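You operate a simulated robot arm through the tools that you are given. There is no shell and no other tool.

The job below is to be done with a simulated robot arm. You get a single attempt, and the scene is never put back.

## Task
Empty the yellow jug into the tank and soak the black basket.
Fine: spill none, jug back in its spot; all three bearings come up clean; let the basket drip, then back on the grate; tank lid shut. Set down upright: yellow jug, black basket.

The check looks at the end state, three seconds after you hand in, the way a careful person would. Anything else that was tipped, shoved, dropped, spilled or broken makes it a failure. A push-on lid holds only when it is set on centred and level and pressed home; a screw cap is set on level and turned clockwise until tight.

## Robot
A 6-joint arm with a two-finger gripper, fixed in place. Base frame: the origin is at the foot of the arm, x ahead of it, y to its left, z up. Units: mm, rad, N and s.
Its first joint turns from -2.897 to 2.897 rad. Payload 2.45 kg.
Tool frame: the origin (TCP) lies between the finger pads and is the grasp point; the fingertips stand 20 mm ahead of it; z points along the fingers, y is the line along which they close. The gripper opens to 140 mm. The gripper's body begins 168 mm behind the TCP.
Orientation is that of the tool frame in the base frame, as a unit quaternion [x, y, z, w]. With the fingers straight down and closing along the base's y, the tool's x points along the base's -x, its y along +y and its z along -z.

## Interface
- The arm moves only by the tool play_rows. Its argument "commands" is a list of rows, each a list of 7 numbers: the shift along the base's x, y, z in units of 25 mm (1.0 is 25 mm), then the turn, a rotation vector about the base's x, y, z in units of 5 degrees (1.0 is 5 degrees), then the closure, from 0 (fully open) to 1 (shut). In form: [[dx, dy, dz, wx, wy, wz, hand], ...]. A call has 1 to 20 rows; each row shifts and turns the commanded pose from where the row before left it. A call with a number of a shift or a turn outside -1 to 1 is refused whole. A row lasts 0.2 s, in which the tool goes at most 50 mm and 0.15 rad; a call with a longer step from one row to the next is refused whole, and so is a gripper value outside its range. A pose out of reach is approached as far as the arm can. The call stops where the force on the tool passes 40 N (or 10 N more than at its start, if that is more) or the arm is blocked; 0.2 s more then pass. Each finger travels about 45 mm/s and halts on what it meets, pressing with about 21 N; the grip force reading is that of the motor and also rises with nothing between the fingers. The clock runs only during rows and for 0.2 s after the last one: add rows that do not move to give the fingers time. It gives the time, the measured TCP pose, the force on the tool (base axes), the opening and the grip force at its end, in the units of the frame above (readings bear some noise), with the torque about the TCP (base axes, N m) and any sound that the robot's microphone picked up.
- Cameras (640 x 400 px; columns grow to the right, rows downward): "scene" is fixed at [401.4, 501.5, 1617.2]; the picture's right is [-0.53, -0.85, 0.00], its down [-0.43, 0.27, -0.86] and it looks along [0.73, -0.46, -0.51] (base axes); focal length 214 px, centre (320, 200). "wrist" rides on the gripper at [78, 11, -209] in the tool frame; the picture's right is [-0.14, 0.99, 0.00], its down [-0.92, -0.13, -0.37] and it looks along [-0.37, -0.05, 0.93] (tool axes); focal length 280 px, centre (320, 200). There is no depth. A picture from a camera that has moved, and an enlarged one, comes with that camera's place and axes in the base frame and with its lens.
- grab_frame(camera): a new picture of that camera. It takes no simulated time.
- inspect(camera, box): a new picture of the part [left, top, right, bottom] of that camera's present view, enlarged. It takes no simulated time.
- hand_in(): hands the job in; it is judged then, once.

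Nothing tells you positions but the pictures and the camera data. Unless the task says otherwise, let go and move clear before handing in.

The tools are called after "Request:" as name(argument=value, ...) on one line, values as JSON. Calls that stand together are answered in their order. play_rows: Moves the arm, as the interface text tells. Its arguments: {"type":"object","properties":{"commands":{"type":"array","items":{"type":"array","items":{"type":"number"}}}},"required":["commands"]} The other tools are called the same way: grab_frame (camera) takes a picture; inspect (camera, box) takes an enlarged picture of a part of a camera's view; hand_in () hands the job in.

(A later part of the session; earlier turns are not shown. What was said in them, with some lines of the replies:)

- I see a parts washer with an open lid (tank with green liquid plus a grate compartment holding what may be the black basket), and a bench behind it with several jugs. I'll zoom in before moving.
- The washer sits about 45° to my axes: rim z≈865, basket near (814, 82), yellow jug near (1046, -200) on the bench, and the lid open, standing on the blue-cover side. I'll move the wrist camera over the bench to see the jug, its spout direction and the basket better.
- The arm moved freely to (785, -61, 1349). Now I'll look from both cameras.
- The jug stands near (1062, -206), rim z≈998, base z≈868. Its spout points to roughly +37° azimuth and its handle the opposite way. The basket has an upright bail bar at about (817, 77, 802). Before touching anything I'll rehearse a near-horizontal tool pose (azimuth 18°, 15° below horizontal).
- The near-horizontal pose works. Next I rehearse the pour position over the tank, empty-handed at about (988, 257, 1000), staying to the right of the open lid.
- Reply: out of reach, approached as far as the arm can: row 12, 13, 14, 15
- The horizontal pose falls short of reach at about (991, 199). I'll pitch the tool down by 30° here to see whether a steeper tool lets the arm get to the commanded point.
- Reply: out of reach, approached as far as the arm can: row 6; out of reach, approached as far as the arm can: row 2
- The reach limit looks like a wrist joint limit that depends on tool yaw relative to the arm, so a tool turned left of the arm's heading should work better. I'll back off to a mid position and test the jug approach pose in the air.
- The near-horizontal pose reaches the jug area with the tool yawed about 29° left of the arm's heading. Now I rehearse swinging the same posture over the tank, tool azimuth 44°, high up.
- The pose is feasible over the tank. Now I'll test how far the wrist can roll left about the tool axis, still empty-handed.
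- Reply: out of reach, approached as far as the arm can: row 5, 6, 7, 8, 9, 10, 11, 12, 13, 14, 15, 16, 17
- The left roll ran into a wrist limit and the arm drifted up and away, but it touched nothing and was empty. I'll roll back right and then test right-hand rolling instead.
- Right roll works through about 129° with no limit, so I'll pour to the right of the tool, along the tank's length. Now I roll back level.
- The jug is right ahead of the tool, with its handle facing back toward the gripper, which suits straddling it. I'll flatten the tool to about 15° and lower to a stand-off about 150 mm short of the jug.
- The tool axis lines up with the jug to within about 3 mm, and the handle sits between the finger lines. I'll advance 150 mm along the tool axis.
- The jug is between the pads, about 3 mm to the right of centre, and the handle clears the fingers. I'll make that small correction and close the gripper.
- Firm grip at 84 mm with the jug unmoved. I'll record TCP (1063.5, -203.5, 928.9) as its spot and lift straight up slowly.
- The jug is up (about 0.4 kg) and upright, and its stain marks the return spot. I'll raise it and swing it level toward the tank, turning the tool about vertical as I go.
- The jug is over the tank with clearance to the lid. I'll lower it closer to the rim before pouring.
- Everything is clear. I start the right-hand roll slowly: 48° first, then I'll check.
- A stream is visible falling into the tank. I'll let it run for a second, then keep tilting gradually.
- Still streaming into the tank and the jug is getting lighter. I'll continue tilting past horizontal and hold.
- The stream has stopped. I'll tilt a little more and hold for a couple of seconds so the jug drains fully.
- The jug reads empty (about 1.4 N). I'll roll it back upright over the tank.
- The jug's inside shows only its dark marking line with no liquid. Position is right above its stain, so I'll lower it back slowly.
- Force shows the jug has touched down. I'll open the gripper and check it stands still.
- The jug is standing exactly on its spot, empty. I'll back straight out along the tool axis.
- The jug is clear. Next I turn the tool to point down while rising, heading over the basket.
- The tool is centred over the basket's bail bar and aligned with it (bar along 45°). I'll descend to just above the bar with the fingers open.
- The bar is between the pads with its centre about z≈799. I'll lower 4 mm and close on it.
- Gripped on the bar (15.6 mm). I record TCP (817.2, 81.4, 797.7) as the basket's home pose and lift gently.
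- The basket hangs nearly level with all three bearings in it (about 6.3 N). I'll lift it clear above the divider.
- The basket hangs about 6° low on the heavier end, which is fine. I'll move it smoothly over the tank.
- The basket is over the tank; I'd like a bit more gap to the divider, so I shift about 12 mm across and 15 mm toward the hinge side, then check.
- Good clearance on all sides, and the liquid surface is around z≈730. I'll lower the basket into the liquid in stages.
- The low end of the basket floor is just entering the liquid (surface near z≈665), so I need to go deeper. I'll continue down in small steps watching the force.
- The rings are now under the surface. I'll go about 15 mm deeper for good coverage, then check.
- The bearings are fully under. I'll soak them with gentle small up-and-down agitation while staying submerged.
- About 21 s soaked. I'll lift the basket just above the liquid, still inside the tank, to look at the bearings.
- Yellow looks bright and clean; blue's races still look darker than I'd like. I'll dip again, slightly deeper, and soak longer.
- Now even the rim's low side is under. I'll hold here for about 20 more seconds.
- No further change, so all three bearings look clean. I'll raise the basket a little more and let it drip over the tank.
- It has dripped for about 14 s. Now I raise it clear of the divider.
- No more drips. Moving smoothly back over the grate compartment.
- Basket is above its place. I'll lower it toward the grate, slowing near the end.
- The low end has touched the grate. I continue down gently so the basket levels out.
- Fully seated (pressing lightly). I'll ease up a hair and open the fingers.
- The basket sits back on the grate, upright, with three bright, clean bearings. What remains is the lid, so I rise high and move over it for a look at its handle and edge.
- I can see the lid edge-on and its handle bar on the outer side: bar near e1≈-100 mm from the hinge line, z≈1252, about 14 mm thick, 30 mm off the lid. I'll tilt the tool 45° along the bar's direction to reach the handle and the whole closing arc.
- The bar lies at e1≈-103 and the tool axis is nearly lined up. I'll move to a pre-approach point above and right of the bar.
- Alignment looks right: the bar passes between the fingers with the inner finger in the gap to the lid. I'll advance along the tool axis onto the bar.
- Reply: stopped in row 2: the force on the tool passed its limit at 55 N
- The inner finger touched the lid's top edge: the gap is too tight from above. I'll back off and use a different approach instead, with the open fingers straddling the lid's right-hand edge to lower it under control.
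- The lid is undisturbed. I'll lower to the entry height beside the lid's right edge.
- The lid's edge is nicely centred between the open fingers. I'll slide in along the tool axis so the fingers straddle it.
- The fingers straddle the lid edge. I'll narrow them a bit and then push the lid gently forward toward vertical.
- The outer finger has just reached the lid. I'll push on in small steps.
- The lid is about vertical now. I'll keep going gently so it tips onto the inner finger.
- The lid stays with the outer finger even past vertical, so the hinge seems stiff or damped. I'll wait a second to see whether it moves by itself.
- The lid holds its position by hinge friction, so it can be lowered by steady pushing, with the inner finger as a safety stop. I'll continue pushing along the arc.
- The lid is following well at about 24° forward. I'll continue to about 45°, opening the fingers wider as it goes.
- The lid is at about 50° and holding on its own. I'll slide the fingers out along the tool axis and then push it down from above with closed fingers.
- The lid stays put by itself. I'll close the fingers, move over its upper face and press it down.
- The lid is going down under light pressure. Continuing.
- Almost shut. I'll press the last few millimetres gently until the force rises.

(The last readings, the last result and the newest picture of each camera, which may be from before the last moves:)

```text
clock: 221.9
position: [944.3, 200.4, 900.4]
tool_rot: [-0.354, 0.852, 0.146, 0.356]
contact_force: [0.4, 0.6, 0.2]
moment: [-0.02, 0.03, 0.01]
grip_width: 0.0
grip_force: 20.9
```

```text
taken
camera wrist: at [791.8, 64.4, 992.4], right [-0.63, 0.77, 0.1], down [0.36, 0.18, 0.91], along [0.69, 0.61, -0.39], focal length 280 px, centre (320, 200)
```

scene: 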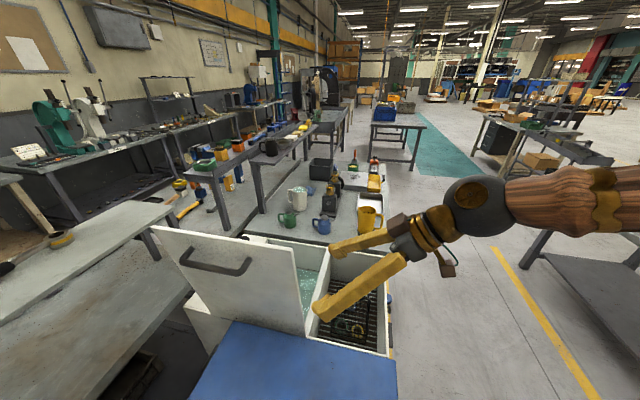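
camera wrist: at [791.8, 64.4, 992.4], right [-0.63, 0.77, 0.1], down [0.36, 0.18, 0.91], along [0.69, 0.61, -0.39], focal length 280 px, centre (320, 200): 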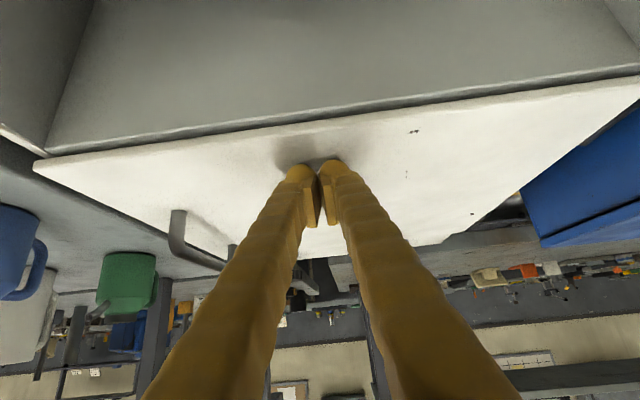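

Request:
play_rows(commands=[[0, 0, -0.15, 0, 0, 0, 1], [0, 0, -0.15, 0, 0, 0, 1], [0, 0, -0.15, 0, 0, 0, 1], [0, 0, -0.15, 0, 0, 0, 1]])

Request:
grab_frame(camera="wrist")

Request:
inspect(camera="scene", box=[200, 220, 400, 350])

```text
clock: 222.6
position: [944.1, 201.9, 896.1]
tool_rot: [-0.354, 0.851, 0.147, 0.359]
contact_force: [0.1, 0.6, 7.2]
moment: [0.05, 0.03, -0.02]
grip_width: 5.8
grip_force: 29.8
stopped in row 3: the force on the tool passed its limit at 46 N (the readings are from after the stop); the commanded pose is now the measured one
```

```text
taken
camera wrist: at [792.8, 64.7, 987.4], right [-0.63, 0.77, 0.09], down [0.36, 0.18, 0.92], along [0.69, 0.61, -0.39], focal length 280 px, centre (320, 200)
```

wrist: 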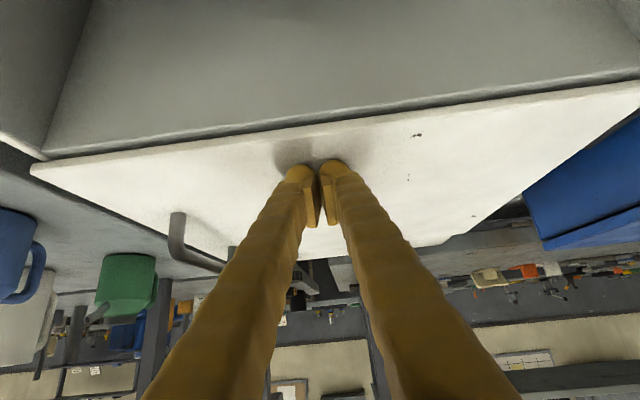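

```text
3.08 times, centred on (300, 285) of scene
camera zoom: at [401.4, 501.5, 1617.2], right [-0.53, -0.85, 0.0], down [-0.43, 0.27, -0.86], along [0.73, -0.46, -0.51], focal length 660 px, centre (382, -62)
```

zoom: 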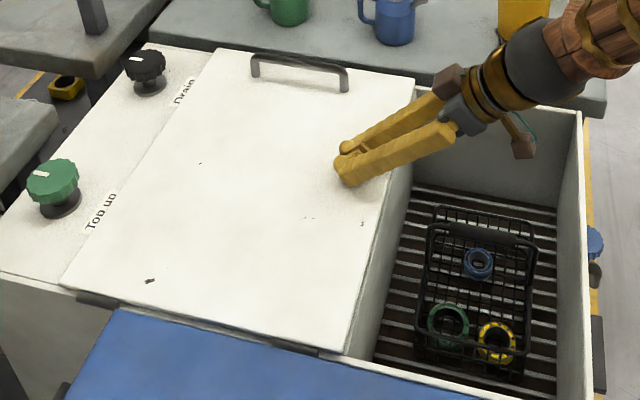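

The lid is seated firmly. I'll retreat up and away and then check everything.

Request:
play_rows(commands=[[0, 0, 0.4, 0, 0, 0, 1], [-0.2, -0.2, 0.8, 0, 0, 0, 1], [-0.4, -0.4, 0.8, 0, 0, 0, 1], [-0.4, -0.4, 0.8, 0, 0, 0, 1], [-0.4, -0.4, 0.8, 0, 0, 0, 1], [-0.4, -0.4, 0.8, 0, 0, 0, 1], [-0.6, -0.4, 0.8, 0, 0, 0, 1], [-0.6, -0.4, 0.8, 0, 0, 0, 1], [-0.6, -0.4, 0.8, 0, 0, 0, 1], [-0.6, -0.4, 0.8, 0, 0, 0, 1], [-0.6, -0.4, 0.8, 0, 0, 0, 1], [-0.6, -0.4, 0.8, 0, 0, 0, 1], [-0.6, -0.4, 0.8, 0, 0, 0, 1], [-0.6, -0.4, 0.8, 0, 0, 0, 1]])

Request:
grab_frame(camera="scene")

Request:
inspect(camera="scene", box=[180, 180, 420, 360])

Request:
grab_frame(camera="wrist")

```text
clock: 225.6
position: [779.9, 77.6, 1165.8]
tool_rot: [-0.354, 0.852, 0.146, 0.358]
contact_force: [0.4, -0.5, 0.0]
moment: [0.01, 0.01, -0.02]
grip_width: 0.1
grip_force: 29.3
```

```text
taken
```

scene: 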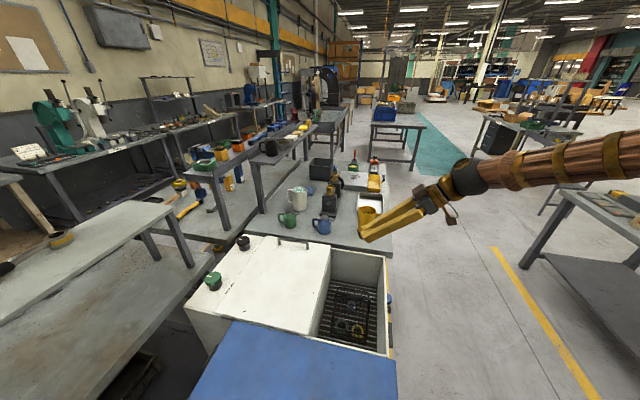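

```text
2.22 times, centred on (300, 270) of scene
camera zoom: at [401.4, 501.5, 1617.2], right [-0.53, -0.85, 0.0], down [-0.43, 0.27, -0.86], along [0.73, -0.46, -0.51], focal length 477 px, centre (364, 44)
```

zoom: 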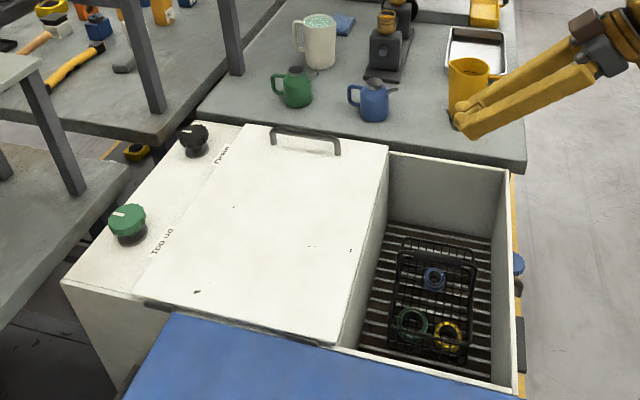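

```text
taken
camera wrist: at [627.3, -59.8, 1257.4], right [-0.63, 0.77, 0.09], down [0.36, 0.18, 0.92], along [0.69, 0.61, -0.39], focal length 280 px, centre (320, 200)
```

wrist: 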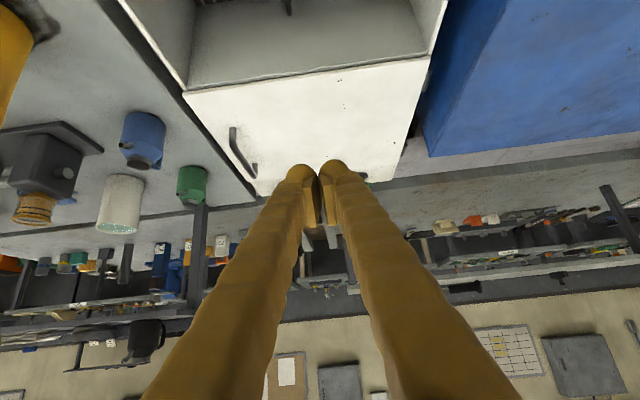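

The lid is flat and shut. I'll move the arm further clear and take a last look at the jug, basket and surroundings.

Request:
play_rows(commands=[[-0.5, 0.2, 0.9, -0.707, 0.707, 0, 0.8], [-0.5, 0.2, 0.9, -0.707, 0.707, 0, 0.6], [-0.5, 0.2, 0.9, -0.707, 0.707, 0, 0.4], [-0.5, 0.2, 0.9, -0.707, 0.707, 0, 0.2], [-0.5, 0.2, 0.9, -0.707, 0.707, 0, 0], [-0.5, 0.2, 0.9, -0.707, 0.707, 0, 0], [-0.5, 0.2, 0.9, -0.707, 0.707, 0, 0], [-0.5, 0.2, 0.9, -0.707, 0.707, 0, 0], [-0.5, 0.2, 0.9, -0.707, 0.707, 0, 0]])

Request:
grab_frame(camera="wrist")

Request:
inspect(camera="scene", box=[240, 150, 420, 270])

Request:
inspect(camera="scene", box=[180, 220, 420, 380])

```text
clock: 227.6
position: [666.2, 120.0, 1368.0]
tool_rot: [-0.384, 0.923, 0.0, 0.005]
contact_force: [-0.3, -0.6, 0.3]
moment: [-0.05, 0.0, 0.02]
grip_width: 139.9
grip_force: 0.1
```

```text
taken
camera wrist: at [601.7, 72.0, 1577.0], right [-0.61, 0.8, 0.0], down [0.74, 0.56, 0.38], along [0.3, 0.23, -0.93], focal length 280 px, centre (320, 200)
```

wrist: 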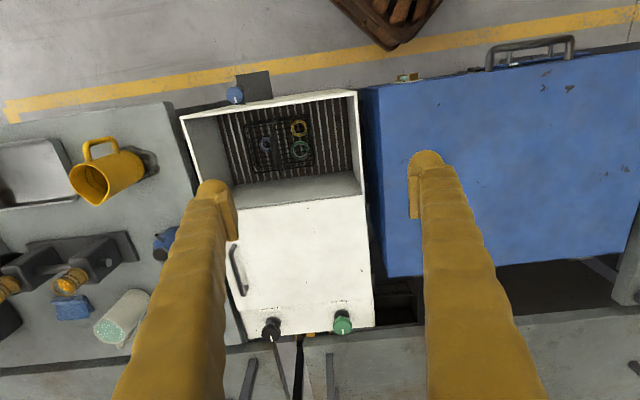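

```text
3.33 times, centred on (330, 210) of scene
camera zoom: at [401.4, 501.5, 1617.2], right [-0.53, -0.85, 0.0], down [-0.43, 0.27, -0.86], along [0.73, -0.46, -0.51], focal length 715 px, centre (287, 167)
```

zoom: 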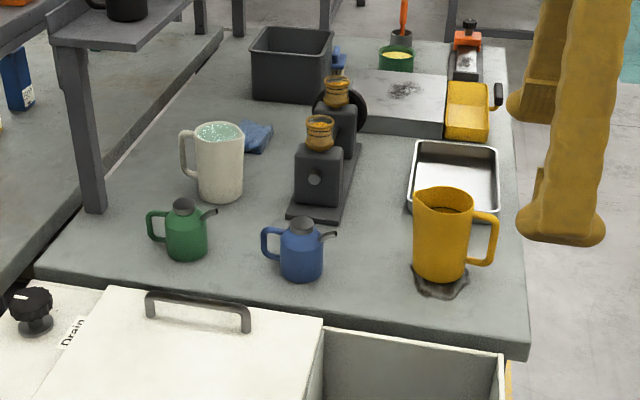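

```text
2.50 times, centred on (300, 300) of scene
camera zoom: at [401.4, 501.5, 1617.2], right [-0.53, -0.85, 0.0], down [-0.43, 0.27, -0.86], along [0.73, -0.46, -0.51], focal length 536 px, centre (370, -50)
```

zoom: 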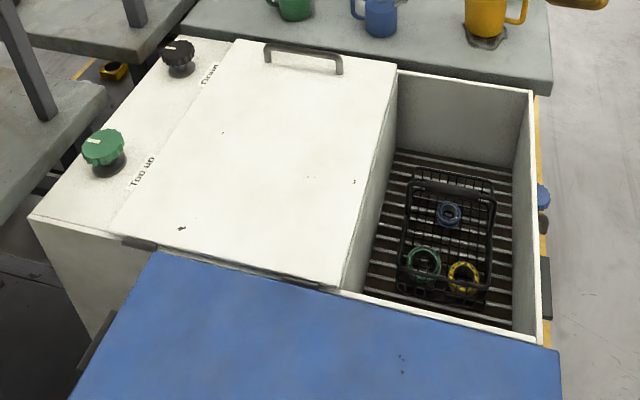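

Request:
inspect(camera="wrist", box=[50, 110, 210, 230])

Request:
inspect(camera="wrist", box=[180, 80, 390, 350])

Request:
inspect(camera="wrist", box=[230, 100, 340, 190])

```text
3.33 times, centred on (130, 170) of wrist
camera zoom: at [601.7, 72.0, 1577.0], right [-0.61, 0.8, 0.0], down [0.74, 0.56, 0.38], along [0.3, 0.23, -0.93], focal length 935 px, centre (953, 300)
```

zoom: 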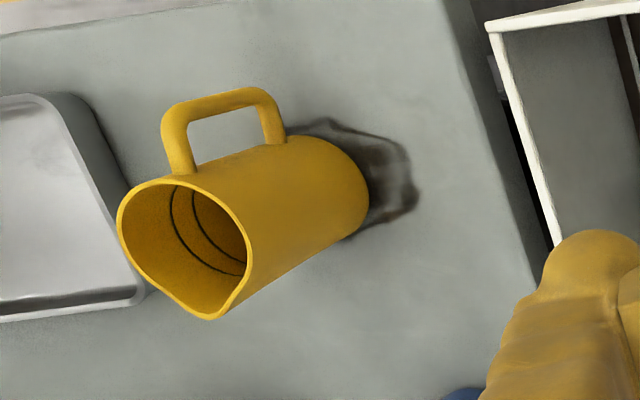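

```text
1.48 times, centred on (285, 215) of wrist
camera zoom: at [601.7, 72.0, 1577.0], right [-0.61, 0.8, 0.0], down [0.74, 0.56, 0.38], along [0.3, 0.23, -0.93], focal length 415 px, centre (372, 178)
```

zoom: 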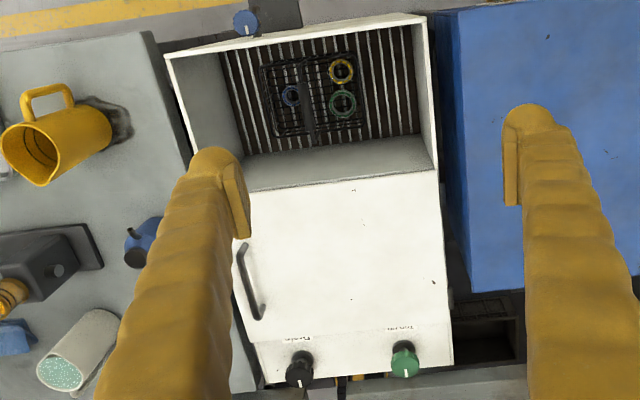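

```text
4.44 times, centred on (285, 145) of wrist
camera zoom: at [601.7, 72.0, 1577.0], right [-0.61, 0.8, 0.0], down [0.74, 0.56, 0.38], along [0.3, 0.23, -0.93], focal length 1246 px, centre (476, 444)
```

zoom: 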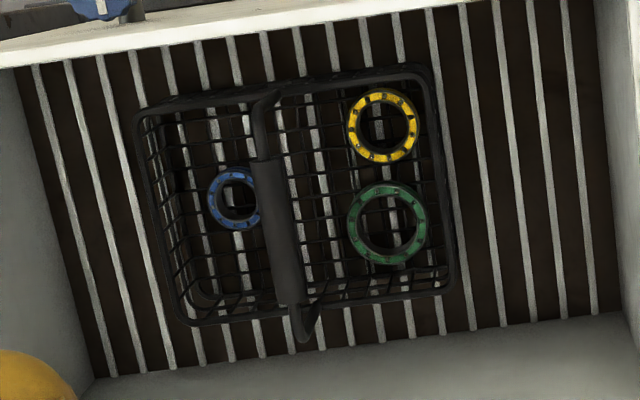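

The yellow jug is empty and upright on its stain. The black basket stands on the grate with three clean bearings, the tank lid is shut, no spills are visible, and the arm is clear. I'm handing in.

Request:
hand_in()

```text
The job is handed in.
```

I've handed the job in, and every part of the task was done; no result has come back yet.

- **Yellow jug:** I poured it into the tank until it read empty. It is back upright on its stain mark, and I saw no spill.
- **Black basket:** I soaked it for about 40 s in two dips and let it drip over the tank for roughly 18 s. It is now upright on the grate, with all three bearings still in it and looking clean.
- **Tank lid:** I pushed it down slowly and pressed until it seated. It looks flat and shut.

While trying to grip the lid's handle, a finger hit the top edge of the lid with about 55 N. It caused no damage I could see, so I lowered the lid by its side edge instead. The arm is clear of everything.
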